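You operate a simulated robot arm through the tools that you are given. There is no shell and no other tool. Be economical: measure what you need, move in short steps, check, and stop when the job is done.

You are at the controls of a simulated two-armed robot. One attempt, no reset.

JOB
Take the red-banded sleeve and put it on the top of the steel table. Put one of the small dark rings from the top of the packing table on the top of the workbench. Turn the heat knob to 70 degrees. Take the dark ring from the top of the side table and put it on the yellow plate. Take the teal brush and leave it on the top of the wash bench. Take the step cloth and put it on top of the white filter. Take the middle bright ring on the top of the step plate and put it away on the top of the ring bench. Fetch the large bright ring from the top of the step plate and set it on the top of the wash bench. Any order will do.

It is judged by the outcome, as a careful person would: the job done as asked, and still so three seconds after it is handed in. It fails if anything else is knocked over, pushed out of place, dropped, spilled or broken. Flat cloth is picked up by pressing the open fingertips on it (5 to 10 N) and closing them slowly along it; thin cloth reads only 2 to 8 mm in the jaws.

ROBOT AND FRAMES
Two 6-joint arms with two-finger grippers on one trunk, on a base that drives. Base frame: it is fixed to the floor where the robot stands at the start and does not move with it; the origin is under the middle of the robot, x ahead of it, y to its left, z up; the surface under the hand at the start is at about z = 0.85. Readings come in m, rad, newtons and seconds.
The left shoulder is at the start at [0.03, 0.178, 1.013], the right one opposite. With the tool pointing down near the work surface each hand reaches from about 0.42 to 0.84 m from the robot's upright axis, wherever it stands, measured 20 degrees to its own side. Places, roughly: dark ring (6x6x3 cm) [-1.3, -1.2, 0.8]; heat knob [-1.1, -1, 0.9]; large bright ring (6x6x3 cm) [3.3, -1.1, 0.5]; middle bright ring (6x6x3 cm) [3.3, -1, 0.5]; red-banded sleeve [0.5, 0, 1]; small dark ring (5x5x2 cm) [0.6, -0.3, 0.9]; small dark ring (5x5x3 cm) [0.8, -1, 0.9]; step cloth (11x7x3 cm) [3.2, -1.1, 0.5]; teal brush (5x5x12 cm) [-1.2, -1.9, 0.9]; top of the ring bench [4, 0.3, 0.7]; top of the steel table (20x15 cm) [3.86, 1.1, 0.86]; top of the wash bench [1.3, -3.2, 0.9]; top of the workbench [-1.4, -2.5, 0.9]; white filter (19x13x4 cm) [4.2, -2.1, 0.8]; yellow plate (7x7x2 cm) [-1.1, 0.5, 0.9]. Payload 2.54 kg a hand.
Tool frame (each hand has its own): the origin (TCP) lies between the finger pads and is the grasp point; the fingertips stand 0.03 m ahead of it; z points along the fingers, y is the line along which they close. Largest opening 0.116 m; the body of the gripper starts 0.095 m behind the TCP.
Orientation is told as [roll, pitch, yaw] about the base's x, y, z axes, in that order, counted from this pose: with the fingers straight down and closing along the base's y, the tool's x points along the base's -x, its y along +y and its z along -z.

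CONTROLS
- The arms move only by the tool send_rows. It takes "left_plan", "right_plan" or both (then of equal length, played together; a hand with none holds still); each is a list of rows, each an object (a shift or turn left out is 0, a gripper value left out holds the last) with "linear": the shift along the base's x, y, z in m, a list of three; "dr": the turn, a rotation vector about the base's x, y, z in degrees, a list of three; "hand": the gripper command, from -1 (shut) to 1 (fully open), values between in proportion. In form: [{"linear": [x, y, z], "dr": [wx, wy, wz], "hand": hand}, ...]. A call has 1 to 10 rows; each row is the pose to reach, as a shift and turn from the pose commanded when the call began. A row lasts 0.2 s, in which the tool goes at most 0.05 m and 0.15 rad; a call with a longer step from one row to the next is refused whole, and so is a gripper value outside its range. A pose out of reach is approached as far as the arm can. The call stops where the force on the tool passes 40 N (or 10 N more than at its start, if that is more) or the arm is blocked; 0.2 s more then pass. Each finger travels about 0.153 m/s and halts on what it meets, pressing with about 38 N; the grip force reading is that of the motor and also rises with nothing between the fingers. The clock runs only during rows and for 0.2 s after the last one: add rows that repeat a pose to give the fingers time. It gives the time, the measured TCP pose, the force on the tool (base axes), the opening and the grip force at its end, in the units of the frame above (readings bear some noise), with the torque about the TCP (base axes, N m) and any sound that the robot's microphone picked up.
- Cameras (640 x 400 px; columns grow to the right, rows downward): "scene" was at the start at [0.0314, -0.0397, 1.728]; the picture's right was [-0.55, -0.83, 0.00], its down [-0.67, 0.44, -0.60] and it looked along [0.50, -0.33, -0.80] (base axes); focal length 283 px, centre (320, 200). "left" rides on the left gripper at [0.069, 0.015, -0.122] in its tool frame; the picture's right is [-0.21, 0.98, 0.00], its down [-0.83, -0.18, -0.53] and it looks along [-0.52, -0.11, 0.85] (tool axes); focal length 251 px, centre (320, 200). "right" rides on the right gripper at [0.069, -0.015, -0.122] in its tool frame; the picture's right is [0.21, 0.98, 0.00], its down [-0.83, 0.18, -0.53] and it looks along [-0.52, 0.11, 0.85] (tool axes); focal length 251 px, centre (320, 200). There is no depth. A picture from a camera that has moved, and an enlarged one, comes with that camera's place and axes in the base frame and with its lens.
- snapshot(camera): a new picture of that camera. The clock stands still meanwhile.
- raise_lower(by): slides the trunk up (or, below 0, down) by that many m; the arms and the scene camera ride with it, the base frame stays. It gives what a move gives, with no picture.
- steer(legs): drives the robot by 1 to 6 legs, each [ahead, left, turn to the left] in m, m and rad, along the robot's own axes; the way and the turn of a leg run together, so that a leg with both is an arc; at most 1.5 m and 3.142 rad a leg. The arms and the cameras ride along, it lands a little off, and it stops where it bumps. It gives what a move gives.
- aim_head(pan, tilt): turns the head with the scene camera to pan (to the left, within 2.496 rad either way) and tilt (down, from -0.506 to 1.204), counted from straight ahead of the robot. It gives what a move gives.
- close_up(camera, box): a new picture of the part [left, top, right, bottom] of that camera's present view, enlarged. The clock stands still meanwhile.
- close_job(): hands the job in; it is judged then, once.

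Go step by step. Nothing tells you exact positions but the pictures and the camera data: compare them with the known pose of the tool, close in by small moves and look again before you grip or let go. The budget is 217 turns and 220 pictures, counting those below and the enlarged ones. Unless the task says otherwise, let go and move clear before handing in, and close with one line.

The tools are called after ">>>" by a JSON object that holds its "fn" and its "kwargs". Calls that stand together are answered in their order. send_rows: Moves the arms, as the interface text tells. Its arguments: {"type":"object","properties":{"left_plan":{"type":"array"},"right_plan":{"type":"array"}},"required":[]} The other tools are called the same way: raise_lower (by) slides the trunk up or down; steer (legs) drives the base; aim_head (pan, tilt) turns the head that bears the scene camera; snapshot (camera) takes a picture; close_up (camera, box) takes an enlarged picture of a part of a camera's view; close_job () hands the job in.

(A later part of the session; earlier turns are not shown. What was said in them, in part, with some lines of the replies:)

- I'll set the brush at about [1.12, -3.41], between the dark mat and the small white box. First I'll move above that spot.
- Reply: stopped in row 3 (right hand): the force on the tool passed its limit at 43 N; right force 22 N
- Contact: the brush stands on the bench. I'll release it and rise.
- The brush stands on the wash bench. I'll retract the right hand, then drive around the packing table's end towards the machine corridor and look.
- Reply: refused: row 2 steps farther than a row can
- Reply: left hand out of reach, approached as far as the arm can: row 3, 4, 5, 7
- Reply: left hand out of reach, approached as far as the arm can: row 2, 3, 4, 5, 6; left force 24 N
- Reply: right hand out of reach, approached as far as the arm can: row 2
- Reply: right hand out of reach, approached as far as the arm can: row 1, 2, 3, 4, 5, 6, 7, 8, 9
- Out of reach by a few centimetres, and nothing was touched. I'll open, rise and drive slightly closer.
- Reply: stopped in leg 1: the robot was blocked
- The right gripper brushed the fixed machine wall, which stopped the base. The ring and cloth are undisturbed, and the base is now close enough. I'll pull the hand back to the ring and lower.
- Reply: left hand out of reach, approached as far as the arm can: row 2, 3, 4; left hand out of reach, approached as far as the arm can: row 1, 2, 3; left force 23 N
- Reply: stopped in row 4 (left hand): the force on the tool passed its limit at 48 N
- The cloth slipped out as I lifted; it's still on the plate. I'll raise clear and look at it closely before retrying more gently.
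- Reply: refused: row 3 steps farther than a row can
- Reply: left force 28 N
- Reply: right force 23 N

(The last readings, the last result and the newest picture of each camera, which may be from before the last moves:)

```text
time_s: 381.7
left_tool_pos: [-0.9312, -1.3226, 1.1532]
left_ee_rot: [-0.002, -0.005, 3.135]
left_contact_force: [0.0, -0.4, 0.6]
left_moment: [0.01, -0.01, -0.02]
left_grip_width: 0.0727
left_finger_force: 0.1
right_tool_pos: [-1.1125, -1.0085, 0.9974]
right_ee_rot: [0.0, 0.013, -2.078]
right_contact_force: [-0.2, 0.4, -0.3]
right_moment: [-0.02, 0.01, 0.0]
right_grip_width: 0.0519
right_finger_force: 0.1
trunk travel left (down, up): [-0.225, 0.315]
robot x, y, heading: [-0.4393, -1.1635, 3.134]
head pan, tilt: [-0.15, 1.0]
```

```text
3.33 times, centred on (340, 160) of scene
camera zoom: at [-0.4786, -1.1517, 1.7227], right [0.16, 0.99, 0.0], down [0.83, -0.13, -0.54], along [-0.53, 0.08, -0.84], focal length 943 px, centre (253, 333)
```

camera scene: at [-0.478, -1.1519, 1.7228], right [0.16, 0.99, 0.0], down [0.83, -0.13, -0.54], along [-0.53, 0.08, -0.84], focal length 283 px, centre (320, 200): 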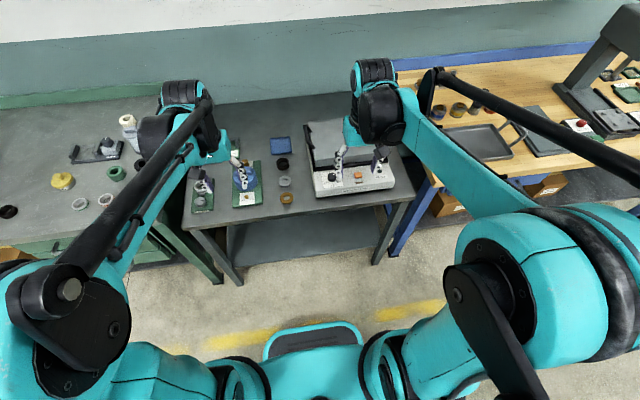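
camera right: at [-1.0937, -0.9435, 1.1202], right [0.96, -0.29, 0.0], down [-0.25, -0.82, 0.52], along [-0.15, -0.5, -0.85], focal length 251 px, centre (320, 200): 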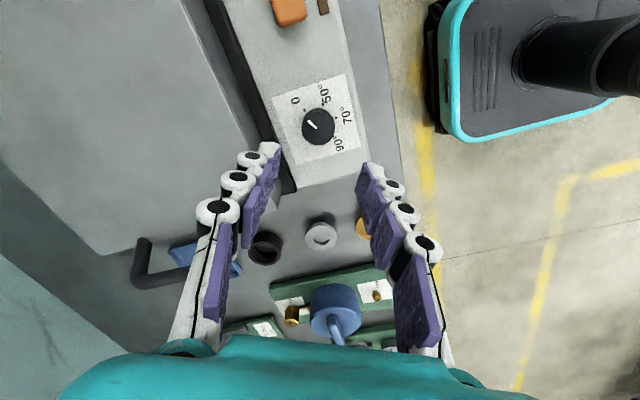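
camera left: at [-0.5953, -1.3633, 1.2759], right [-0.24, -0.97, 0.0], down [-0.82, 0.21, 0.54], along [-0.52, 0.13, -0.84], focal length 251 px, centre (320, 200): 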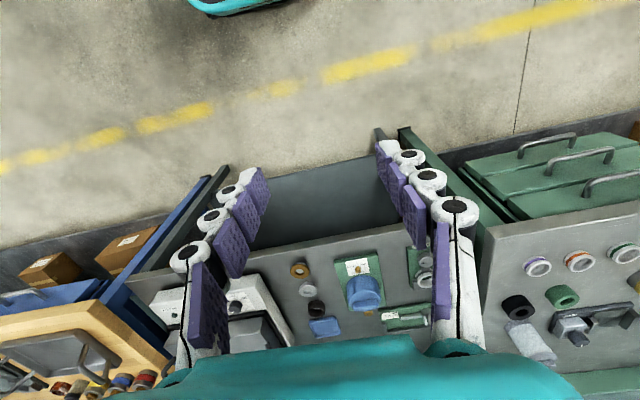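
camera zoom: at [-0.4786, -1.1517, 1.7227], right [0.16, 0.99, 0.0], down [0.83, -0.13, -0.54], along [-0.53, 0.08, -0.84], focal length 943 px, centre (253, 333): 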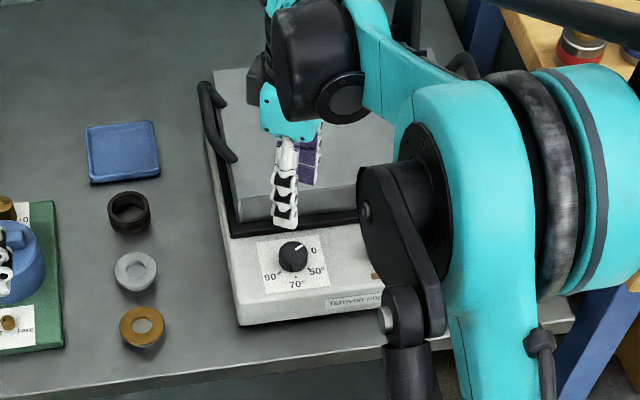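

>>> {"fn": "send_rows", "kwargs": {"right_plan": [{"linear": [-0.002, 0.001, -0.03]}, {"linear": [-0.002, 0.001, -0.06]}]}}

>>> {"fn": "snapshot", "kwargs": {"camera": "right"}}

>>> {"fn": "close_up", "kwargs": {"camera": "scene", "box": [290, 120, 390, 210]}}

```text
time_s: 382.3
left_tool_pos: [-0.9304, -1.3215, 1.1525]
left_ee_rot: [0.0, -0.005, 3.136]
left_contact_force: [0.2, 0.4, 0.0]
left_moment: [-0.01, 0.0, 0.0]
left_grip_width: 0.0724
left_finger_force: 0.1
right_tool_pos: [-1.1155, -1.007, 0.9363]
right_ee_rot: [0.002, 0.014, -2.077]
right_contact_force: [0.2, 0.4, -0.2]
right_moment: [-0.01, 0.01, -0.01]
right_grip_width: 0.052
right_finger_force: 0.1
trunk travel left (down, up): [-0.225, 0.315]
robot x, y, heading: [-0.433, -1.1615, 3.134]
head pan, tilt: [-0.15, 1.0]
```

```text
80 pictures are left
camera right: at [-1.0957, -0.9419, 1.0595], right [0.96, -0.29, 0.0], down [-0.25, -0.82, 0.52], along [-0.15, -0.5, -0.85], focal length 251 px, centre (320, 200)
```

right: 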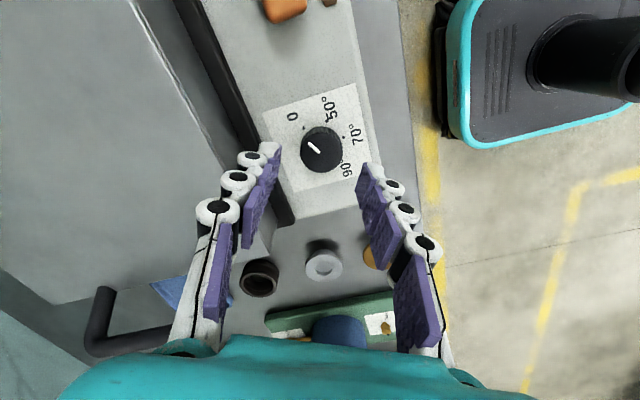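

```text
4.44 times, centred on (340, 165) of scene
camera zoom: at [-0.4786, -1.1518, 1.7227], right [0.16, 0.99, 0.0], down [0.83, -0.13, -0.54], along [-0.53, 0.08, -0.84], focal length 1258 px, centre (231, 356)
```

zoom: 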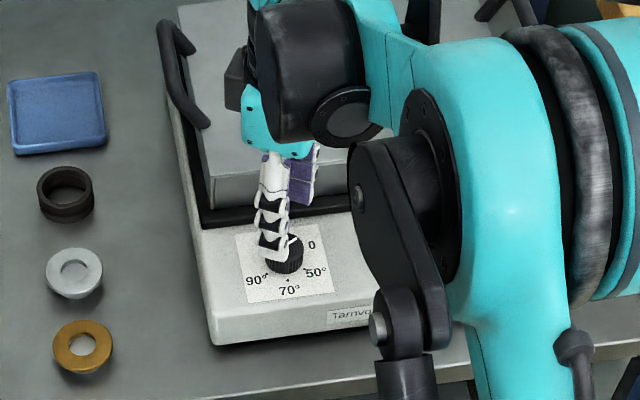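

>>> {"fn": "send_rows", "kwargs": {"right_plan": [{"hand": -0.22}, {"linear": [0, 0, -0.012]}, {"linear": [0, 0, -0.02]}]}}

>>> {"fn": "close_up", "kwargs": {"camera": "right", "box": [180, 70, 440, 300]}}

```text
time_s: 383.1
left_tool_pos: [-0.931, -1.3226, 1.1528]
left_ee_rot: [0.0, -0.005, 3.135]
left_contact_force: [-0.7, 0.5, -0.2]
left_moment: [0.0, 0.01, 0.03]
left_grip_width: 0.0724
left_finger_force: 0.0
right_tool_pos: [-1.1145, -1.0079, 0.9165]
right_ee_rot: [0.0, 0.014, -2.077]
right_contact_force: [0.2, 0.8, 0.2]
right_moment: [-0.01, 0.02, 0.01]
right_grip_width: 0.045
right_finger_force: 0.1
trunk travel left (down, up): [-0.225, 0.315]
robot x, y, heading: [-0.4347, -1.1637, 3.132]
head pan, tilt: [-0.15, 1.0]
```

```text
1.74 times, centred on (310, 185) of right
camera zoom: at [-1.0955, -0.942, 1.04], right [0.96, -0.29, 0.0], down [-0.25, -0.82, 0.52], along [-0.15, -0.5, -0.85], focal length 437 px, centre (337, 226)
```

zoom: 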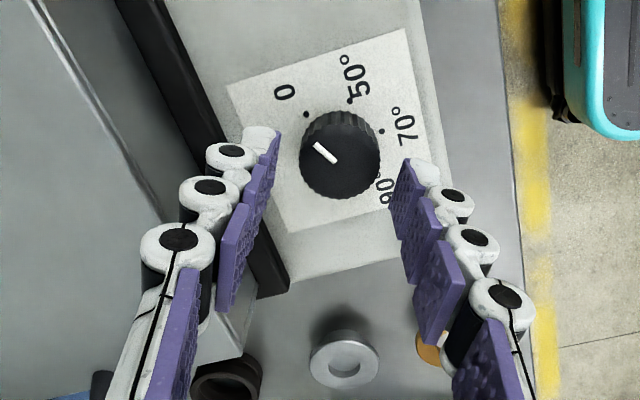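

>>> {"fn": "send_rows", "kwargs": {"right_plan": [{"linear": [0, 0, -0.008]}, {"linear": [0, 0, -0.015]}, {"linear": [0, 0, -0.02]}]}}

>>> {"fn": "close_up", "kwargs": {"camera": "right", "box": [180, 70, 440, 300]}}

```text
time_s: 383.9
left_tool_pos: [-0.9308, -1.322, 1.1518]
left_ee_rot: [0.0, -0.006, 3.135]
left_contact_force: [-0.1, 0.5, -0.3]
left_moment: [0.01, -0.01, 0.01]
left_grip_width: 0.0723
left_finger_force: 0.1
right_tool_pos: [-1.1141, -1.0075, 0.8969]
right_ee_rot: [0.0, 0.015, -2.078]
right_contact_force: [-0.6, 0.0, 0.4]
right_moment: [-0.04, -0.01, -0.03]
right_grip_width: 0.0452
right_finger_force: 0.1
trunk travel left (down, up): [-0.225, 0.315]
robot x, y, heading: [-0.4399, -1.1648, 3.135]
head pan, tilt: [-0.15, 1.0]
```

```text
1.74 times, centred on (310, 185) of right
camera zoom: at [-1.0956, -0.9423, 1.0203], right [0.96, -0.29, 0.0], down [-0.25, -0.82, 0.52], along [-0.15, -0.5, -0.85], focal length 437 px, centre (337, 226)
```

zoom: 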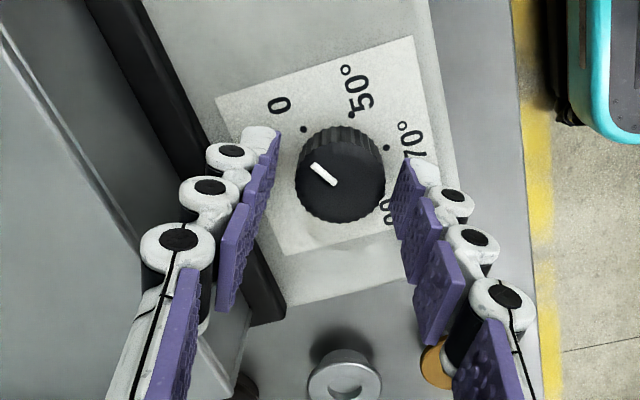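

>>> {"fn": "send_rows", "kwargs": {"right_plan": [{"linear": [0, 0.002, -0.004]}, {"linear": [0, 0.002, -0.004], "hand": -0.35}, {"linear": [0, 0.002, -0.004], "hand": -0.55}, {"linear": [0, 0.002, -0.004], "hand": -0.55}]}}

>>> {"fn": "close_up", "kwargs": {"camera": "right", "box": [180, 70, 440, 300]}}

```text
time_s: 384.9
left_tool_pos: [-0.9308, -1.3227, 1.1532]
left_ee_rot: [0.0, -0.006, 3.137]
left_contact_force: [-0.9, -0.1, -0.4]
left_moment: [-0.01, 0.02, -0.01]
left_grip_width: 0.0723
left_finger_force: 0.0
right_tool_pos: [-1.1128, -1.007, 0.8932]
right_ee_rot: [0.001, 0.014, -2.079]
right_contact_force: [11.5, -7.5, -4.1]
right_moment: [-0.15, -0.44, 0.01]
right_grip_width: 0.0314
right_finger_force: 44.7
trunk travel left (down, up): [-0.225, 0.315]
robot x, y, heading: [-0.4396, -1.1621, 3.13]
head pan, tilt: [-0.15, 1.0]
```

```text
1.74 times, centred on (310, 185) of right
camera zoom: at [-1.0944, -0.9415, 1.017], right [0.96, -0.29, 0.01], down [-0.25, -0.82, 0.52], along [-0.15, -0.5, -0.85], focal length 437 px, centre (337, 226)
```

zoom: 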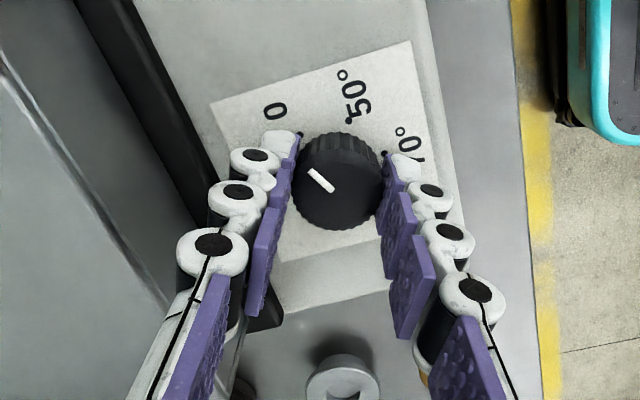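

Gripped, with a small side load. I'll shift 2 mm to relax it and turn the knob clockwise, first by 60°.

>>> {"fn": "send_rows", "kwargs": {"right_plan": [{"linear": [0.002, -0.001, 0]}, {"linear": [0.002, -0.001, 0], "dr": [0, 0, -7.5]}, {"linear": [0.002, -0.001, 0], "dr": [0, 0, -15]}, {"linear": [0.002, -0.001, 0], "dr": [0, 0, -22.5]}, {"linear": [0.002, -0.001, 0], "dr": [0, 0, -30]}, {"linear": [0.002, -0.001, 0], "dr": [0, 0, -37.5]}, {"linear": [0.002, -0.001, 0], "dr": [0, 0, -45]}, {"linear": [0.002, -0.001, 0], "dr": [0, 0, -52.5]}, {"linear": [0.002, -0.001, 0], "dr": [0, 0, -60]}]}}

>>> {"fn": "close_up", "kwargs": {"camera": "right", "box": [180, 70, 440, 300]}}

```text
time_s: 386.9
left_tool_pos: [-0.9309, -1.3221, 1.1533]
left_ee_rot: [0.0, -0.005, 3.135]
left_contact_force: [-0.6, 0.2, 0.8]
left_moment: [0.05, -0.02, -0.01]
left_grip_width: 0.0726
left_finger_force: 0.2
right_tool_pos: [-1.1125, -1.0068, 0.8932]
right_ee_rot: [-0.001, 0.014, -3.128]
right_contact_force: [-12.7, -7.0, 9.3]
right_moment: [-0.18, 0.7, -0.01]
right_grip_width: 0.0311
right_finger_force: 44.8
trunk travel left (down, up): [-0.225, 0.315]
robot x, y, heading: [-0.4364, -1.1626, 3.139]
head pan, tilt: [-0.15, 1.0]
```

```text
1.74 times, centred on (310, 185) of right
camera zoom: at [-1.046, -0.9922, 1.017], right [0.23, -0.97, 0.0], down [-0.83, -0.19, 0.52], along [-0.51, -0.12, -0.85], focal length 437 px, centre (337, 226)
```

zoom: 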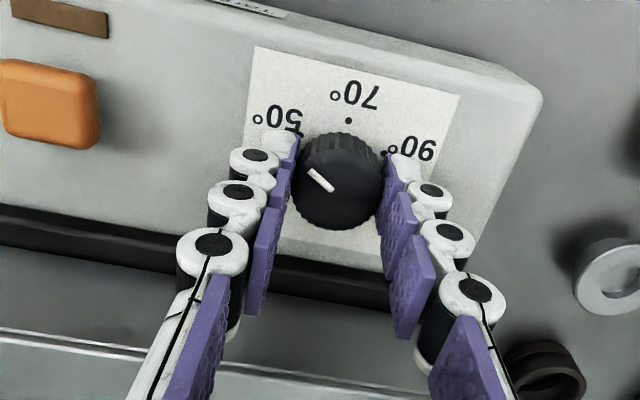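

The knob turns with the hand and now points at 50. I'll turn another 60°.

>>> {"fn": "send_rows", "kwargs": {"right_plan": [{"linear": [-0.002, -0.001, 0], "dr": [0, 0, -7.5]}, {"linear": [-0.002, -0.001, 0], "dr": [0, 0, -15]}, {"linear": [-0.002, -0.001, 0], "dr": [0, 0, -22.5]}, {"linear": [-0.002, -0.001, 0], "dr": [0, 0, -30]}, {"linear": [-0.002, -0.001, 0], "dr": [0, 0, -37.5]}, {"linear": [-0.002, -0.001, 0], "dr": [0, 0, -45]}, {"linear": [-0.002, -0.001, 0], "dr": [0, 0, -52.5]}, {"linear": [-0.002, -0.001, 0], "dr": [0, 0, -60]}, {"linear": [-0.002, -0.001, 0], "dr": [0, 0, -60]}]}}

>>> {"fn": "close_up", "kwargs": {"camera": "right", "box": [180, 70, 440, 300]}}

```text
time_s: 388.9
left_tool_pos: [-0.9306, -1.3217, 1.1524]
left_ee_rot: [0.001, -0.005, 3.137]
left_contact_force: [1.2, 0.8, -0.2]
left_moment: [-0.03, -0.02, -0.01]
left_grip_width: 0.0727
left_finger_force: 0.0
right_tool_pos: [-1.1134, -1.0067, 0.8925]
right_ee_rot: [0.0, 0.015, 2.108]
right_contact_force: [15.5, -3.1, -6.3]
right_moment: [-0.82, -0.99, -0.07]
right_grip_width: 0.0309
right_finger_force: 45.1
trunk travel left (down, up): [-0.225, 0.315]
robot x, y, heading: [-0.439, -1.1641, 3.135]
head pan, tilt: [-0.15, 1.0]
```

```text
1.74 times, centred on (310, 185) of right
camera zoom: at [-1.066, -1.0589, 1.017], right [-0.73, -0.68, 0.0], down [-0.58, 0.62, 0.52], along [-0.36, 0.38, -0.85], focal length 437 px, centre (337, 226)
```

zoom: 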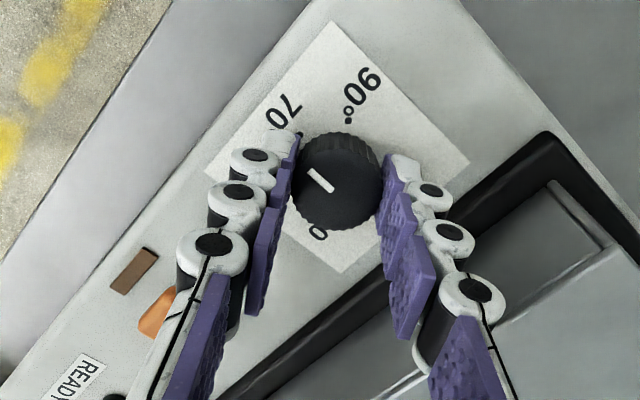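

The pointer now faces 70 within measuring error. I'll release, rise and verify from above.

>>> {"fn": "send_rows", "kwargs": {"right_plan": [{"hand": -0.35}, {"hand": -0.22}, {"hand": -0.2}, {"linear": [0, 0, 0.03]}, {"linear": [0, 0, 0.075]}, {"linear": [0, 0, 0.12]}, {"linear": [0, 0, 0.165]}, {"linear": [0, 0, 0.2]}]}}

>>> {"fn": "send_rows", "kwargs": {"right_plan": [{"linear": [-0.01, 0, 0.02], "dr": [0, 0, 7.5]}, {"linear": [-0.02, 0, 0.04], "dr": [0, 0, 15]}, {"linear": [-0.03, 0, 0.05], "dr": [0, 0, 22.5]}, {"linear": [-0.04, -0.005, 0.06], "dr": [0, 0, 30]}, {"linear": [-0.05, -0.008, 0.07], "dr": [0, 0, 37.5]}, {"linear": [-0.06, -0.01, 0.07], "dr": [0, 0, 45]}, {"linear": [-0.07, -0.014, 0.07], "dr": [0, 0, 52.5]}, {"linear": [-0.075, -0.015, 0.07], "dr": [0, 0, 60]}]}}

>>> {"fn": "close_up", "kwargs": {"camera": "right", "box": [285, 0, 360, 70]}}

>>> {"fn": "snapshot", "kwargs": {"camera": "right"}}

```text
time_s: 390.7
left_tool_pos: [-0.9303, -1.3218, 1.1533]
left_ee_rot: [0.001, -0.004, 3.136]
left_contact_force: [-0.1, 0.1, -0.1]
left_moment: [-0.05, 0.02, 0.0]
left_grip_width: 0.0724
left_finger_force: 0.2
right_tool_pos: [-1.1147, -1.008, 1.0951]
right_ee_rot: [0.002, 0.013, 2.111]
right_contact_force: [-0.6, 0.1, -0.5]
right_moment: [0.01, -0.03, -0.03]
right_grip_width: 0.0462
right_finger_force: 0.0
trunk travel left (down, up): [-0.225, 0.315]
robot x, y, heading: [-0.4381, -1.1674, 3.132]
head pan, tilt: [-0.15, 1.0]
```

```text
time_s: 392.5
left_tool_pos: [-0.9307, -1.3214, 1.153]
left_ee_rot: [0.0, -0.004, 3.135]
left_contact_force: [1.0, 1.3, 0.0]
left_moment: [0.01, 0.05, 0.0]
left_grip_width: 0.0725
left_finger_force: 0.0
right_tool_pos: [-1.1889, -1.0216, 1.163]
right_ee_rot: [0.001, 0.014, -3.123]
right_contact_force: [0.5, 0.3, -0.3]
right_moment: [0.04, -0.01, 0.01]
right_grip_width: 0.0465
right_finger_force: 0.1
trunk travel left (down, up): [-0.225, 0.315]
robot x, y, heading: [-0.4368, -1.1632, 3.137]
head pan, tilt: [-0.15, 1.0]
```

```text
5.71 times, centred on (322, 35) of right
camera zoom: at [-1.1225, -1.0071, 1.287], right [0.23, -0.97, 0.0], down [-0.83, -0.2, 0.52], along [-0.51, -0.12, -0.85], focal length 1437 px, centre (306, 1143)
```

zoom: 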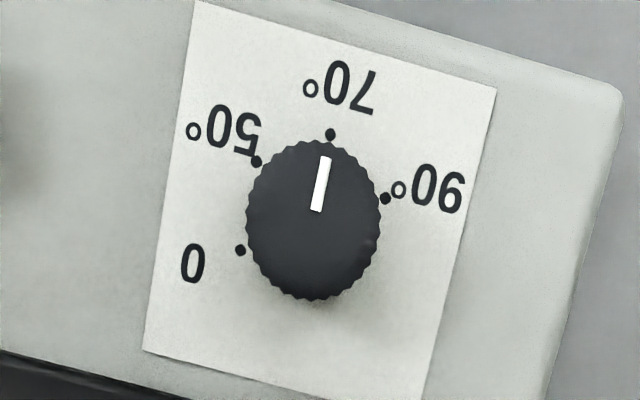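

```text
72 pictures are left
camera right: at [-1.1225, -1.0071, 1.287], right [0.23, -0.97, 0.0], down [-0.83, -0.2, 0.52], along [-0.51, -0.12, -0.85], focal length 251 px, centre (320, 200)
```

right: 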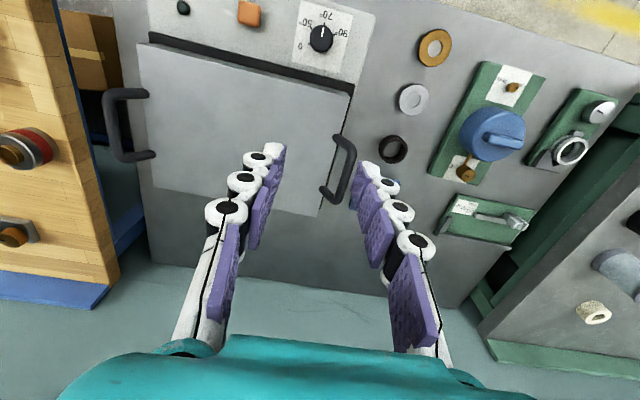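

The pointer lines up with the 70° mark. Now the dark ring at about [-1.264, -1.19] on the side table: I'll move slightly closer and get above it.

>>> {"fn": "steer", "kwargs": {"legs": [[0.1, 0, 0]]}}

>>> {"fn": "send_rows", "kwargs": {"left_plan": [{"linear": [0, -0.04, 0.02]}, {"linear": [0, -0.08, 0.04]}, {"linear": [0, -0.1, 0.04]}, {"linear": [0, -0.1, 0.04]}, {"linear": [0, -0.1, 0.04]}, {"linear": [0, -0.1, 0.04]}], "right_plan": [{"linear": [0, -0.03, 0], "hand": 0.4}, {"linear": [0.01, -0.07, 0]}, {"linear": [0.02, -0.11, 0]}, {"linear": [0.025, -0.15, 0]}, {"linear": [0.025, -0.168, 0]}, {"linear": [0.025, -0.168, -0.03]}]}}

>>> {"fn": "snapshot", "kwargs": {"camera": "right"}}

```text
time_s: 393.6
left_tool_pos: [-1.0312, -1.3225, 1.1518]
left_ee_rot: [-0.001, -0.003, 3.137]
left_contact_force: [0.4, -0.2, 0.2]
left_moment: [-0.02, -0.03, 0.0]
left_grip_width: 0.0728
left_finger_force: 0.1
right_tool_pos: [-1.2903, -1.0232, 1.1629]
right_ee_rot: [0.0, 0.013, -3.126]
right_contact_force: [-0.1, 0.2, 0.2]
right_moment: [-0.03, -0.02, -0.02]
right_grip_width: 0.0464
right_finger_force: 0.1
trunk travel left (down, up): [-0.225, 0.315]
robot x, y, heading: [-0.5348, -1.1652, 3.14]
head pan, tilt: [-0.15, 1.0]
```

```text
time_s: 395.0
left_tool_pos: [-1.0313, -1.4221, 1.1925]
left_ee_rot: [0.001, -0.006, 3.136]
left_contact_force: [0.2, 0.9, 0.1]
left_moment: [-0.02, -0.02, 0.0]
left_grip_width: 0.0726
left_finger_force: 0.1
right_tool_pos: [-1.2644, -1.1898, 1.1337]
right_ee_rot: [0.001, 0.014, -3.126]
right_contact_force: [-0.2, 0.9, 0.6]
right_moment: [-0.01, 0.04, -0.05]
right_grip_width: 0.0808
right_finger_force: 0.0
trunk travel left (down, up): [-0.225, 0.315]
robot x, y, heading: [-0.537, -1.1628, 3.138]
head pan, tilt: [-0.15, 1.0]
```

```text
71 pictures are left
camera right: at [-1.1977, -1.1749, 1.2572], right [0.23, -0.97, 0.0], down [-0.83, -0.19, 0.52], along [-0.51, -0.12, -0.85], focal length 251 px, centre (320, 200)
```

right: 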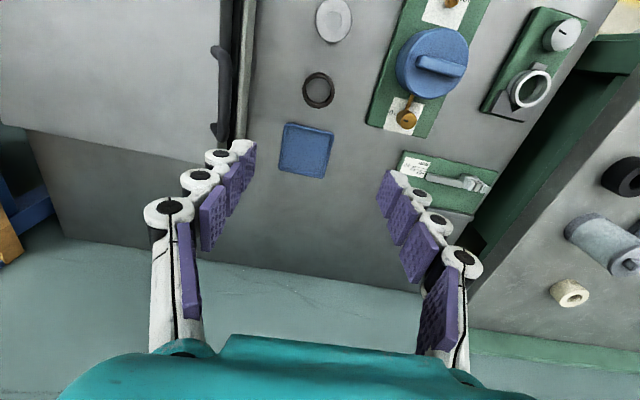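

>>> {"fn": "send_rows", "kwargs": {"right_plan": [{"linear": [0.004, 0.002, -0.045]}, {"linear": [0.004, 0.002, -0.09]}, {"linear": [0.004, 0.002, -0.135]}, {"linear": [0.004, 0.002, -0.18]}, {"linear": [0.004, 0.002, -0.225]}, {"linear": [0.004, 0.002, -0.27]}]}}

>>> {"fn": "snapshot", "kwargs": {"camera": "right"}}

```text
time_s: 396.4
left_tool_pos: [-1.0312, -1.4219, 1.1924]
left_ee_rot: [0.0, -0.004, 3.136]
left_contact_force: [-0.4, 0.0, 0.1]
left_moment: [-0.02, -0.03, -0.01]
left_grip_width: 0.0725
left_finger_force: 0.1
right_tool_pos: [-1.261, -1.1879, 0.8644]
right_ee_rot: [0.0, 0.014, -3.125]
right_contact_force: [0.0, 0.1, -0.4]
right_moment: [-0.05, 0.03, -0.01]
right_grip_width: 0.0812
right_finger_force: 0.1
trunk travel left (down, up): [-0.225, 0.315]
robot x, y, heading: [-0.5367, -1.161, 3.134]
head pan, tilt: [-0.15, 1.0]
```

```text
70 pictures are left
camera right: at [-1.1937, -1.173, 0.9877], right [0.23, -0.97, 0.0], down [-0.83, -0.19, 0.52], along [-0.51, -0.12, -0.85], focal length 251 px, centre (320, 200)
```

right: 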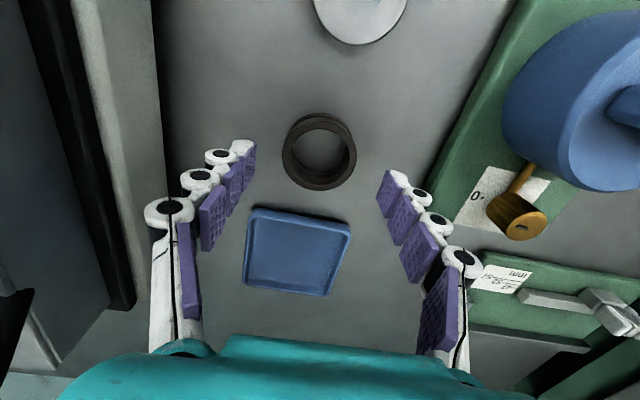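

>>> {"fn": "send_rows", "kwargs": {"right_plan": [{"linear": [-0.004, -0.001, -0.025]}, {"linear": [-0.004, -0.001, -0.04]}, {"linear": [-0.004, -0.001, -0.047]}]}}

>>> {"fn": "snapshot", "kwargs": {"camera": "right"}}

```text
time_s: 397.2
left_tool_pos: [-1.0244, -1.4213, 1.1964]
left_ee_rot: [0.003, -0.011, 3.137]
left_contact_force: [0.7, 0.2, 1.1]
left_moment: [0.01, 0.1, 0.03]
left_grip_width: 0.0726
left_finger_force: 0.1
right_tool_pos: [-1.264, -1.1876, 0.8291]
right_ee_rot: [0.001, 0.0, -3.127]
right_contact_force: [-7.3, 2.5, 60.1]
right_moment: [0.3, 0.31, 0.08]
right_grip_width: 0.0506
right_finger_force: 45.0
trunk travel left (down, up): [-0.225, 0.315]
robot x, y, heading: [-0.5406, -1.1612, 3.137]
head pan, tilt: [-0.15, 1.0]
stopped in row 3 (right hand): the force on the tool passed its limit at 49 N (the readings are from after the stop); the commanded pose is now the measured one
```

```text
69 pictures are left
camera right: at [-1.1955, -1.1724, 0.9516], right [0.23, -0.97, 0.0], down [-0.82, -0.19, 0.53], along [-0.52, -0.12, -0.85], focal length 251 px, centre (320, 200)
```

right: 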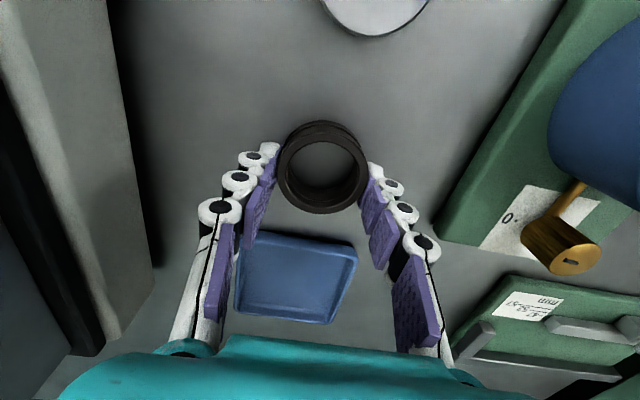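

The fingertips met the table (z≈0.80) and the hand has closed on the ring (0.051 m). I'll ease up and lift it with the grip held.

>>> {"fn": "send_rows", "kwargs": {"right_plan": [{"linear": [0, 0, 0.004], "hand": -0.5}, {"linear": [0, 0, 0.01]}, {"linear": [0, 0, 0.04]}, {"linear": [0, 0, 0.08]}, {"linear": [0, 0, 0.125]}, {"linear": [0, 0, 0.17]}, {"linear": [0, 0, 0.21]}]}}

>>> {"fn": "snapshot", "kwargs": {"camera": "right"}}

```text
time_s: 398.8
left_tool_pos: [-1.0305, -1.4221, 1.1929]
left_ee_rot: [-0.001, -0.005, 3.137]
left_contact_force: [0.1, -0.7, -0.9]
left_moment: [-0.02, 0.03, -0.01]
left_grip_width: 0.0722
left_finger_force: 0.0
right_tool_pos: [-1.2651, -1.1882, 1.0331]
right_ee_rot: [0.002, 0.009, -3.126]
right_contact_force: [0.1, 0.6, -1.1]
right_moment: [0.0, 0.02, 0.0]
right_grip_width: 0.0512
right_finger_force: 38.1
trunk travel left (down, up): [-0.225, 0.315]
robot x, y, heading: [-0.5381, -1.1611, 3.141]
head pan, tilt: [-0.15, 1.0]
```

```text
68 pictures are left
camera right: at [-1.1981, -1.1736, 1.1556], right [0.23, -0.97, 0.0], down [-0.83, -0.19, 0.53], along [-0.51, -0.12, -0.85], focal length 251 px, centre (320, 200)
```

right: 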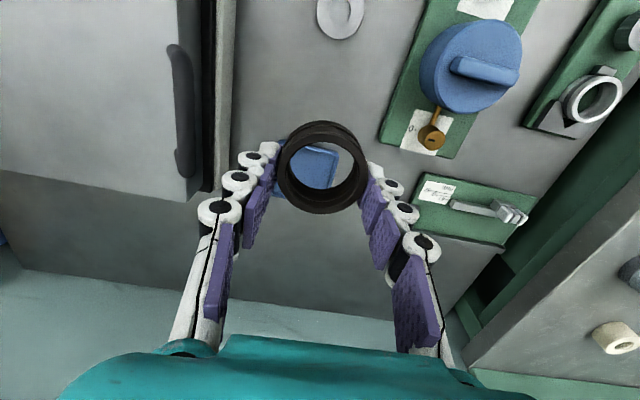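

The ring is held. I'll retract and drive along to the yellow plate on the wooden bench.

>>> {"fn": "send_rows", "kwargs": {"left_plan": [{"linear": [0.02, 0.01, 0]}, {"linear": [0.04, 0.03, 0]}, {"linear": [0.06, 0.05, 0]}, {"linear": [0.08, 0.07, 0]}, {"linear": [0.08, 0.09, 0]}, {"linear": [0.08, 0.1, 0]}, {"linear": [0.08, 0.1, 0]}], "right_plan": [{"linear": [0, 0, 0.045]}, {"linear": [0.01, 0, 0.09]}, {"linear": [0.04, 0.02, 0.12]}, {"linear": [0.08, 0.04, 0.14]}, {"linear": [0.12, 0.06, 0.15]}, {"linear": [0.16, 0.09, 0.15]}, {"linear": [0.2, 0.12, 0.15]}]}}

>>> {"fn": "steer", "kwargs": {"legs": [[-0.32, 0, 0], [0, -0.9, 0], [0, -0.75, 0]]}}

>>> {"fn": "aim_head", "kwargs": {"pan": 0, "tilt": 0.75}}

>>> {"fn": "snapshot", "kwargs": {"camera": "scene"}}

>>> {"fn": "snapshot", "kwargs": {"camera": "right"}}

```text
time_s: 400.4
left_tool_pos: [-0.9499, -1.3216, 1.1933]
left_ee_rot: [0.001, -0.008, 3.135]
left_contact_force: [0.7, -0.4, 0.4]
left_moment: [-0.01, 0.01, -0.01]
left_grip_width: 0.0722
left_finger_force: 0.1
right_tool_pos: [-1.0631, -1.0684, 1.182]
right_ee_rot: [0.002, 0.01, -3.127]
right_contact_force: [0.5, 0.1, -1.5]
right_moment: [-0.02, 0.02, -0.02]
right_grip_width: 0.051
right_finger_force: 37.5
trunk travel left (down, up): [-0.225, 0.315]
robot x, y, heading: [-0.5396, -1.1638, 3.135]
head pan, tilt: [-0.15, 1.0]
```

```text
time_s: 410.6
left_tool_pos: [-0.6129, 0.3273, 1.1927]
left_ee_rot: [0.002, -0.005, 3.133]
left_contact_force: [-0.4, 0.4, 0.4]
left_moment: [-0.03, 0.01, 0.0]
left_grip_width: 0.0726
left_finger_force: 0.0
right_tool_pos: [-0.7264, 0.5812, 1.1803]
right_ee_rot: [0.003, 0.01, -3.132]
right_contact_force: [0.7, 0.4, -1.0]
right_moment: [-0.04, 0.0, 0.01]
right_grip_width: 0.0508
right_finger_force: 38.2
trunk travel left (down, up): [-0.225, 0.315]
robot x, y, heading: [-0.2007, 0.4828, 3.128]
head pan, tilt: [-0.15, 1.0]
```

```text
time_s: 411.3
left_tool_pos: [-0.6137, 0.3273, 1.1918]
left_ee_rot: [-0.001, -0.005, 3.131]
left_contact_force: [0.4, -0.5, -0.1]
left_moment: [0.04, 0.01, 0.03]
left_grip_width: 0.0725
left_finger_force: 0.1
right_tool_pos: [-0.7274, 0.5802, 1.1803]
right_ee_rot: [0.002, 0.012, -3.134]
right_contact_force: [-0.1, 0.3, -1.4]
right_moment: [0.01, 0.02, 0.01]
right_grip_width: 0.051
right_finger_force: 37.2
trunk travel left (down, up): [-0.225, 0.315]
robot x, y, heading: [-0.198, 0.487, 3.129]
head pan, tilt: [0.0, 0.75]
```

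```text
67 pictures are left
camera scene: at [-0.2542, 0.4853, 1.7418], right [0.01, 1.0, 0.0], down [0.68, -0.01, -0.73], along [-0.73, 0.01, -0.68], focal length 283 px, centre (320, 200)
```

scene: 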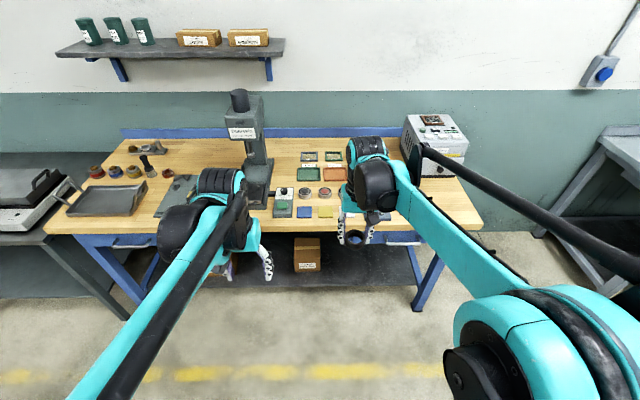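

```text
66 pictures are left
camera right: at [-0.6593, 0.595, 1.3042], right [0.22, -0.97, 0.0], down [-0.83, -0.19, 0.53], along [-0.51, -0.12, -0.85], focal length 251 px, centre (320, 200)
```

right: 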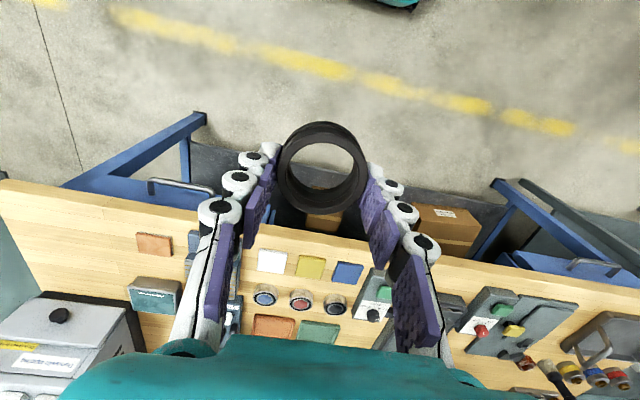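

The yellow plate is near [-1.09, 0.518]. I'll move forward and look again.

>>> {"fn": "steer", "kwargs": {"legs": [[0.28, 0, 0.012]]}}

>>> {"fn": "snapshot", "kwargs": {"camera": "right"}}

>>> {"fn": "snapshot", "kwargs": {"camera": "scene"}}

```text
time_s: 413.3
left_tool_pos: [-0.8924, 0.3248, 1.1925]
left_ee_rot: [0.001, -0.004, 3.142]
left_contact_force: [0.8, -0.3, -0.4]
left_moment: [-0.02, -0.06, 0.0]
left_grip_width: 0.0723
left_finger_force: 0.0
right_tool_pos: [-1.0099, 0.5765, 1.1804]
right_ee_rot: [0.002, 0.011, -3.122]
right_contact_force: [-0.4, -0.7, -1.3]
right_moment: [-0.02, 0.02, -0.01]
right_grip_width: 0.0506
right_finger_force: 38.5
trunk travel left (down, up): [-0.225, 0.315]
robot x, y, heading: [-0.4808, 0.4871, 3.136]
head pan, tilt: [0.0, 0.75]
```

```text
65 pictures are left
camera right: at [-0.9415, 0.5922, 1.3038], right [0.23, -0.97, 0.0], down [-0.83, -0.2, 0.53], along [-0.51, -0.13, -0.85], focal length 251 px, centre (320, 200)
```

right: 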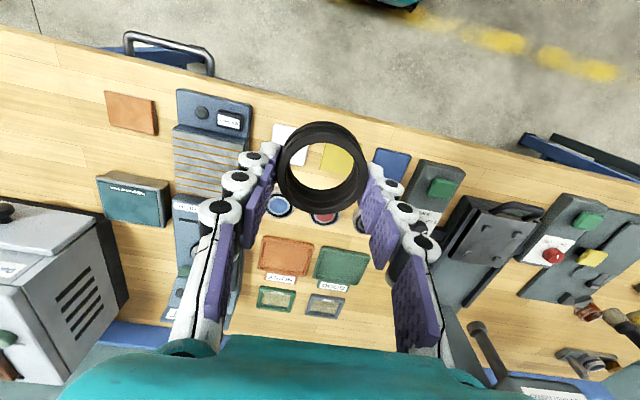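

```text
64 pictures are left
camera scene: at [-0.5356, 0.4868, 1.7418], right [0.0, 1.0, 0.0], down [0.68, 0.0, -0.73], along [-0.73, 0.0, -0.68], focal length 283 px, centre (320, 200)
```

scene: 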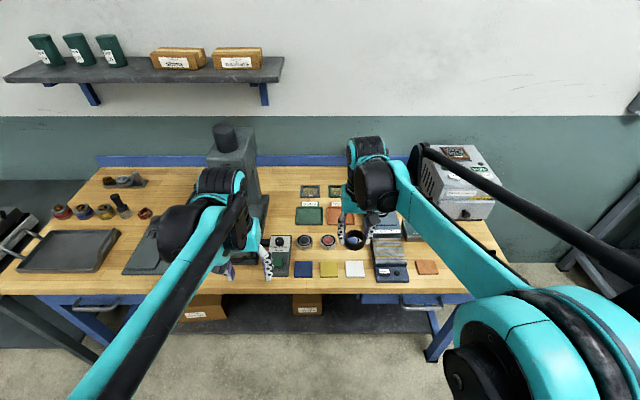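

>>> {"fn": "close_up", "kwargs": {"camera": "scene", "box": [270, 220, 390, 295]}}

>>> {"fn": "send_rows", "kwargs": {"right_plan": [{"linear": [-0.03, -0.015, 0]}, {"linear": [-0.065, -0.035, 0]}, {"linear": [-0.098, -0.056, -0.02]}, {"linear": [-0.098, -0.056, -0.06]}, {"linear": [-0.098, -0.056, -0.1]}, {"linear": [-0.098, -0.056, -0.14]}]}}

>>> {"fn": "snapshot", "kwargs": {"camera": "right"}}

```text
5.33 times, centred on (330, 258) of scene
camera zoom: at [-0.5356, 0.4868, 1.7418], right [0.0, 1.0, 0.0], down [0.68, 0.0, -0.73], along [-0.73, 0.0, -0.68], focal length 1509 px, centre (267, -107)
```

zoom: 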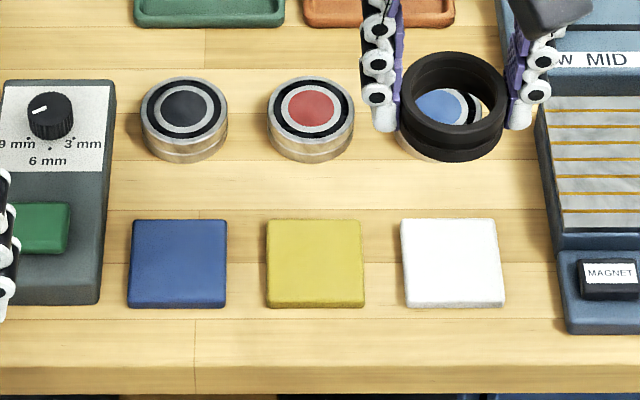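

```text
time_s: 414.7
left_tool_pos: [-0.8918, 0.3241, 1.1915]
left_ee_rot: [0.001, -0.005, 3.142]
left_contact_force: [0.1, 0.2, 0.1]
left_moment: [0.02, -0.03, 0.01]
left_grip_width: 0.0723
left_finger_force: 0.0
right_tool_pos: [-1.1056, 0.5213, 1.0397]
right_ee_rot: [0.002, 0.011, -3.122]
right_contact_force: [0.2, 0.1, -1.9]
right_moment: [0.03, 0.02, 0.0]
right_grip_width: 0.0511
right_finger_force: 37.5
trunk travel left (down, up): [-0.225, 0.315]
robot x, y, heading: [-0.4838, 0.488, 3.142]
head pan, tilt: [0.0, 0.75]
```

```text
62 pictures are left
camera right: at [-1.0393, 0.5363, 1.1635], right [0.23, -0.97, 0.0], down [-0.83, -0.2, 0.53], along [-0.51, -0.13, -0.85], focal length 251 px, centre (320, 200)
```

right: 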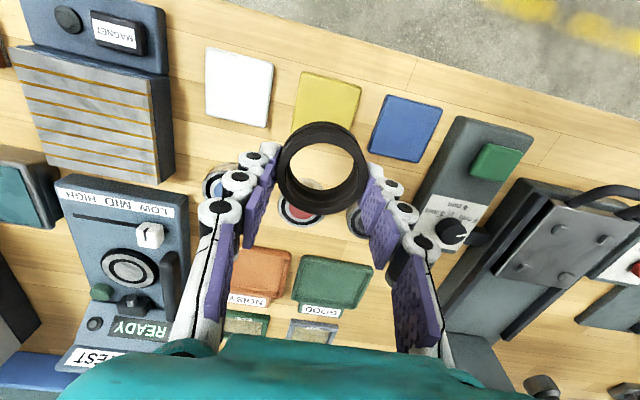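

Cross-checking both views, the plate centre is about [-1.081, 0.516] and its top about z = 0.91. I'll correct and lower partway.

>>> {"fn": "send_rows", "kwargs": {"right_plan": [{"linear": [0.025, -0.005, 0]}, {"linear": [0.025, -0.005, -0.03]}, {"linear": [0.025, -0.005, -0.06]}]}}

>>> {"fn": "snapshot", "kwargs": {"camera": "right"}}

>>> {"fn": "close_up", "kwargs": {"camera": "scene", "box": [270, 220, 390, 295]}}

```text
time_s: 415.5
left_tool_pos: [-0.8916, 0.3249, 1.1935]
left_ee_rot: [0.001, -0.004, 3.141]
left_contact_force: [0.3, -0.2, -0.6]
left_moment: [0.0, -0.01, 0.02]
left_grip_width: 0.0726
left_finger_force: 0.0
right_tool_pos: [-1.0801, 0.515, 0.9819]
right_ee_rot: [0.002, 0.009, -3.123]
right_contact_force: [-0.3, 0.2, -1.6]
right_moment: [0.02, 0.02, 0.01]
right_grip_width: 0.051
right_finger_force: 37.9
trunk travel left (down, up): [-0.225, 0.315]
robot x, y, heading: [-0.4784, 0.484, 3.137]
head pan, tilt: [0.0, 0.75]
```

```text
61 pictures are left
camera right: at [-1.0129, 0.5315, 1.1048], right [0.23, -0.97, 0.0], down [-0.83, -0.2, 0.53], along [-0.51, -0.13, -0.85], focal length 251 px, centre (320, 200)
```

right: 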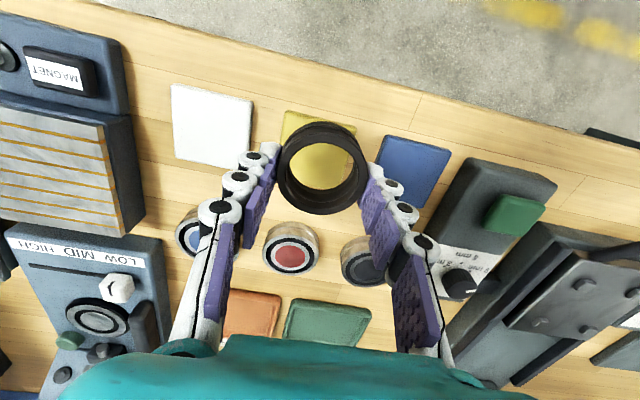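

```text
5.33 times, centred on (330, 258) of scene
camera zoom: at [-0.5343, 0.4866, 1.7418], right [0.0, 1.0, 0.0], down [0.68, 0.0, -0.73], along [-0.73, 0.0, -0.68], focal length 1509 px, centre (267, -107)
```

zoom: 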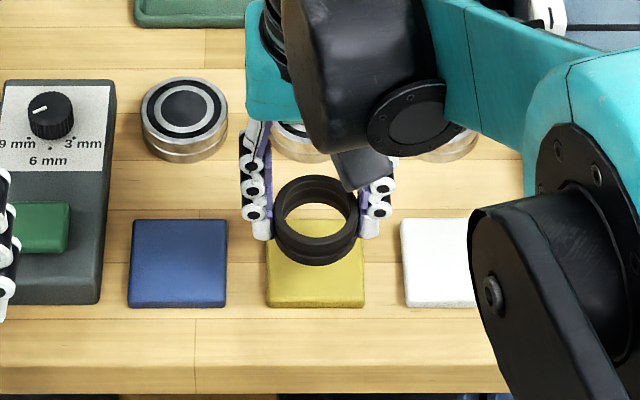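

Aligned. I'll lower gently onto the plate.

>>> {"fn": "send_rows", "kwargs": {"right_plan": [{"linear": [-0.003, -0.001, -0.018]}, {"linear": [-0.003, -0.001, -0.028]}, {"linear": [-0.003, -0.001, -0.033]}, {"linear": [-0.003, -0.001, -0.036]}]}}

>>> {"fn": "snapshot", "kwargs": {"camera": "right"}}

```text
time_s: 416.5
left_tool_pos: [-0.8901, 0.3253, 1.1921]
left_ee_rot: [0.002, -0.006, 3.143]
left_contact_force: [-0.2, 0.3, -0.3]
left_moment: [-0.01, 0.04, 0.01]
left_grip_width: 0.0727
left_finger_force: 0.0
right_tool_pos: [-1.0848, 0.5163, 0.9456]
right_ee_rot: [0.002, 0.011, -3.121]
right_contact_force: [-0.1, 0.3, -1.0]
right_moment: [0.01, 0.02, 0.02]
right_grip_width: 0.0509
right_finger_force: 38.3
trunk travel left (down, up): [-0.225, 0.315]
robot x, y, heading: [-0.4798, 0.4829, 3.142]
head pan, tilt: [0.0, 0.75]
```

```text
59 pictures are left
camera right: at [-1.0163, 0.5305, 1.0682], right [0.23, -0.97, 0.0], down [-0.83, -0.2, 0.53], along [-0.51, -0.13, -0.85], focal length 251 px, centre (320, 200)
```

right: 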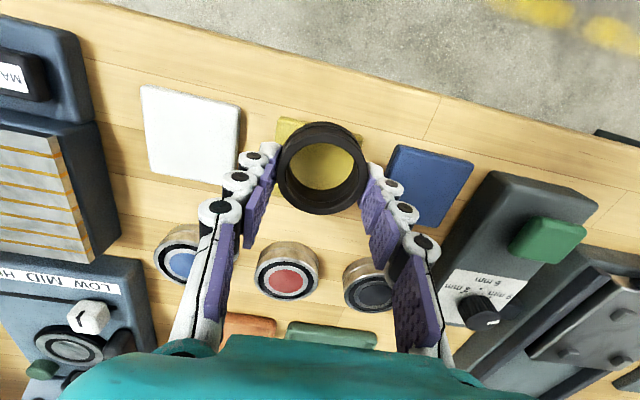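

>>> {"fn": "send_rows", "kwargs": {"right_plan": [{"linear": [0, 0.002, -0.004]}, {"linear": [0, 0.002, -0.008]}, {"linear": [0, 0.002, -0.011]}]}}

```text
time_s: 417.3
left_tool_pos: [-0.8918, 0.3255, 1.1915]
left_ee_rot: [0.001, -0.004, 3.141]
left_contact_force: [-0.1, 0.0, -0.3]
left_moment: [-0.01, -0.01, -0.01]
left_grip_width: 0.0728
left_finger_force: 0.1
right_tool_pos: [-1.0836, 0.517, 0.9334]
right_ee_rot: [0.002, 0.01, -3.124]
right_contact_force: [-0.4, -0.6, -0.9]
right_moment: [-0.01, -0.01, -0.01]
right_grip_width: 0.0507
right_finger_force: 37.9
trunk travel left (down, up): [-0.225, 0.315]
robot x, y, heading: [-0.4828, 0.4837, 3.14]
head pan, tilt: [0.0, 0.75]
```

>>> {"fn": "send_rows", "kwargs": {"right_plan": [{"linear": [0, 0, -0.004]}, {"linear": [0, 0, -0.008]}, {"linear": [0, 0, -0.011]}]}}

>>> {"fn": "snapshot", "kwargs": {"camera": "right"}}

```text
time_s: 418.1
left_tool_pos: [-0.893, 0.3252, 1.1933]
left_ee_rot: [-0.002, -0.005, 3.142]
left_contact_force: [0.0, -0.2, 0.2]
left_moment: [-0.01, 0.01, 0.01]
left_grip_width: 0.0721
left_finger_force: 0.2
right_tool_pos: [-1.0828, 0.5181, 0.9236]
right_ee_rot: [0.002, 0.01, -3.122]
right_contact_force: [-0.1, 0.0, -1.7]
right_moment: [0.04, -0.01, 0.02]
right_grip_width: 0.0509
right_finger_force: 38.3
trunk travel left (down, up): [-0.225, 0.315]
robot x, y, heading: [-0.479, 0.4861, 3.141]
head pan, tilt: [0.0, 0.75]
```

```text
58 pictures are left
camera right: at [-1.0165, 0.5325, 1.046], right [0.23, -0.97, 0.0], down [-0.83, -0.2, 0.53], along [-0.51, -0.13, -0.85], focal length 251 px, centre (320, 200)
```

right: 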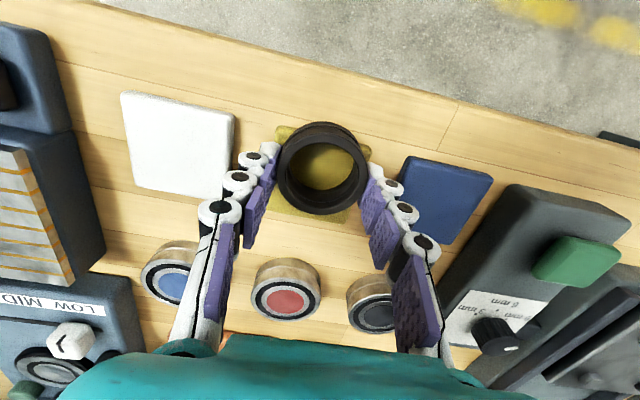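

No contact yet; the plate is lower than I estimated, and its centre works out at about [-1.095, 0.520]. I'll correct and continue down in small steps.

>>> {"fn": "send_rows", "kwargs": {"right_plan": [{"linear": [-0.011, 0.002, 0]}, {"linear": [-0.011, 0.002, -0.004]}]}}

>>> {"fn": "snapshot", "kwargs": {"camera": "right"}}

>>> {"fn": "close_up", "kwargs": {"camera": "scene", "box": [270, 220, 390, 295]}}

```text
time_s: 418.7
left_tool_pos: [-0.889, 0.324, 1.1937]
left_ee_rot: [0.001, -0.007, 3.142]
left_contact_force: [-0.3, 0.4, -0.1]
left_moment: [0.0, 0.01, -0.01]
left_grip_width: 0.0724
left_finger_force: 0.0
right_tool_pos: [-1.0942, 0.5183, 0.9212]
right_ee_rot: [0.001, 0.008, -3.123]
right_contact_force: [-6.2, -1.5, 26.2]
right_moment: [0.01, 0.37, -0.03]
right_grip_width: 0.0508
right_finger_force: 37.9
trunk travel left (down, up): [-0.225, 0.315]
robot x, y, heading: [-0.4823, 0.4852, 3.136]
head pan, tilt: [0.0, 0.75]
```

```text
57 pictures are left
camera right: at [-1.0269, 0.5341, 1.0438], right [0.23, -0.97, 0.0], down [-0.83, -0.2, 0.53], along [-0.51, -0.13, -0.85], focal length 251 px, centre (320, 200)
```

right: 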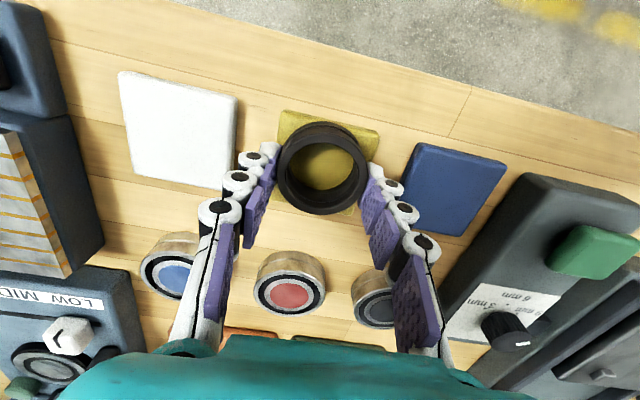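

```text
5.33 times, centred on (330, 258) of scene
camera zoom: at [-0.5323, 0.4865, 1.7423], right [0.0, 1.0, 0.0], down [0.68, 0.0, -0.73], along [-0.73, 0.0, -0.68], focal length 1509 px, centre (267, -107)
```

zoom: 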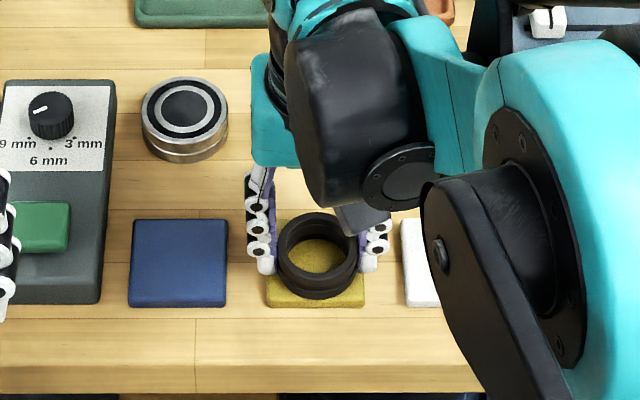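

The ring rests centred on the yellow plate. I'll release and rise.

>>> {"fn": "send_rows", "kwargs": {"right_plan": [{"linear": [0, 0, 0.003]}, {"linear": [0, 0, 0.003], "hand": -0.05}, {"linear": [0, 0, 0.003], "hand": 0.1}, {"linear": [0, 0, 0.003], "hand": 0.2}, {"linear": [0, 0, 0.003], "hand": 0.2}, {"linear": [0, 0, 0.04]}, {"linear": [0, 0, 0.085]}, {"linear": [0, 0, 0.13]}, {"linear": [0, 0, 0.175]}, {"linear": [0.02, 0, 0.21]}]}}

>>> {"fn": "snapshot", "kwargs": {"camera": "right"}}

>>> {"fn": "close_up", "kwargs": {"camera": "scene", "box": [270, 220, 390, 295]}}

```text
time_s: 420.9
left_tool_pos: [-0.8908, 0.3261, 1.194]
left_ee_rot: [0.001, -0.007, 3.141]
left_contact_force: [1.2, 0.8, -0.3]
left_moment: [0.01, 0.04, 0.02]
left_grip_width: 0.0726
left_finger_force: 0.1
right_tool_pos: [-1.0723, 0.5188, 1.1306]
right_ee_rot: [0.0, 0.009, -3.124]
right_contact_force: [0.1, 0.2, 1.4]
right_moment: [0.02, 0.05, 0.0]
right_grip_width: 0.0696
right_finger_force: 0.0
trunk travel left (down, up): [-0.225, 0.315]
robot x, y, heading: [-0.4782, 0.4865, 3.137]
head pan, tilt: [0.0, 0.75]
```

```text
55 pictures are left
camera right: at [-1.0058, 0.5346, 1.2541], right [0.23, -0.97, 0.0], down [-0.83, -0.2, 0.53], along [-0.51, -0.13, -0.85], focal length 251 px, centre (320, 200)
```

right: 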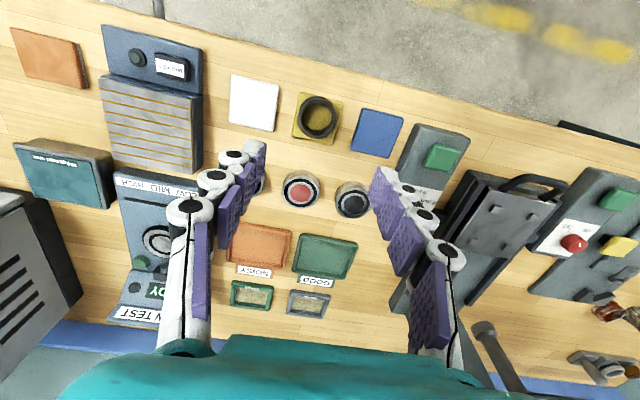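

```text
5.33 times, centred on (330, 258) of scene
camera zoom: at [-0.532, 0.4869, 1.7419], right [0.0, 1.0, 0.0], down [0.68, 0.0, -0.73], along [-0.73, 0.0, -0.68], focal length 1509 px, centre (267, -107)
```

zoom: 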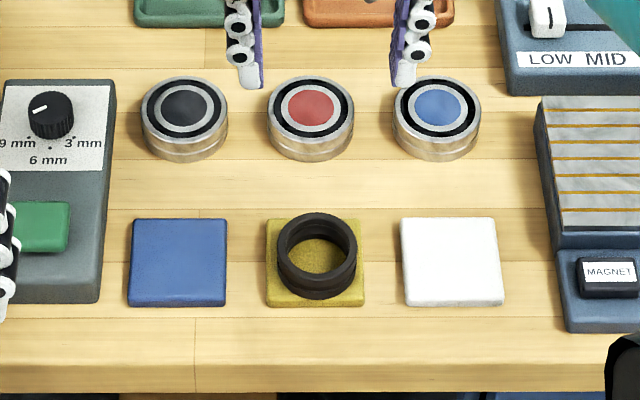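

The dark ring sits on the yellow plate and everything else in view is in place. I'll back away clear of the bench.

>>> {"fn": "steer", "kwargs": {"legs": [[-0.25, 0, 0]]}}

>>> {"fn": "snapshot", "kwargs": {"camera": "scene"}}

```text
time_s: 422.7
left_tool_pos: [-0.6402, 0.3246, 1.1932]
left_ee_rot: [-0.001, -0.007, 3.14]
left_contact_force: [0.2, 0.6, -0.1]
left_moment: [0.02, -0.01, -0.02]
left_grip_width: 0.0725
left_finger_force: 0.0
right_tool_pos: [-0.8246, 0.5201, 1.1312]
right_ee_rot: [0.002, 0.008, -3.124]
right_contact_force: [0.1, -1.2, -0.1]
right_moment: [-0.02, 0.02, 0.0]
right_grip_width: 0.0695
right_finger_force: 0.0
trunk travel left (down, up): [-0.225, 0.315]
robot x, y, heading: [-0.2298, 0.4843, 3.141]
head pan, tilt: [0.0, 0.75]
```

```text
53 pictures are left
camera scene: at [-0.2832, 0.4864, 1.7419], right [0.0, 1.0, 0.0], down [0.68, 0.0, -0.73], along [-0.73, 0.0, -0.68], focal length 283 px, centre (320, 200)
```

scene: 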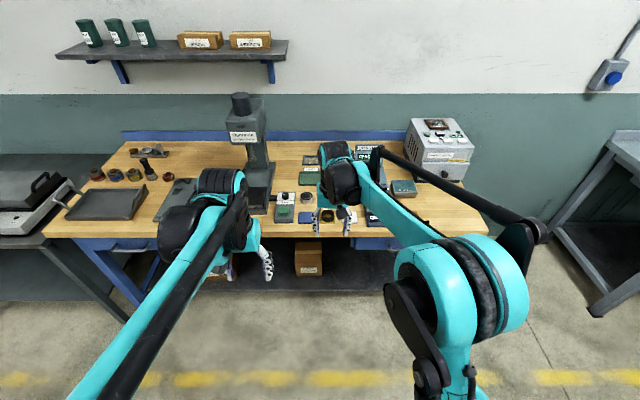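

All eight tasks look done in the pictures and both hands are empty and clear, so I'm handing in.

>>> {"fn": "close_job", "kwargs": {}}

```text
The job is handed in.
```

All eight tasks are done and handed in, and I saw nothing knocked over or moved out of place; the right gripper did brush the fixed machine wall once while I was picking up the large bright ring.
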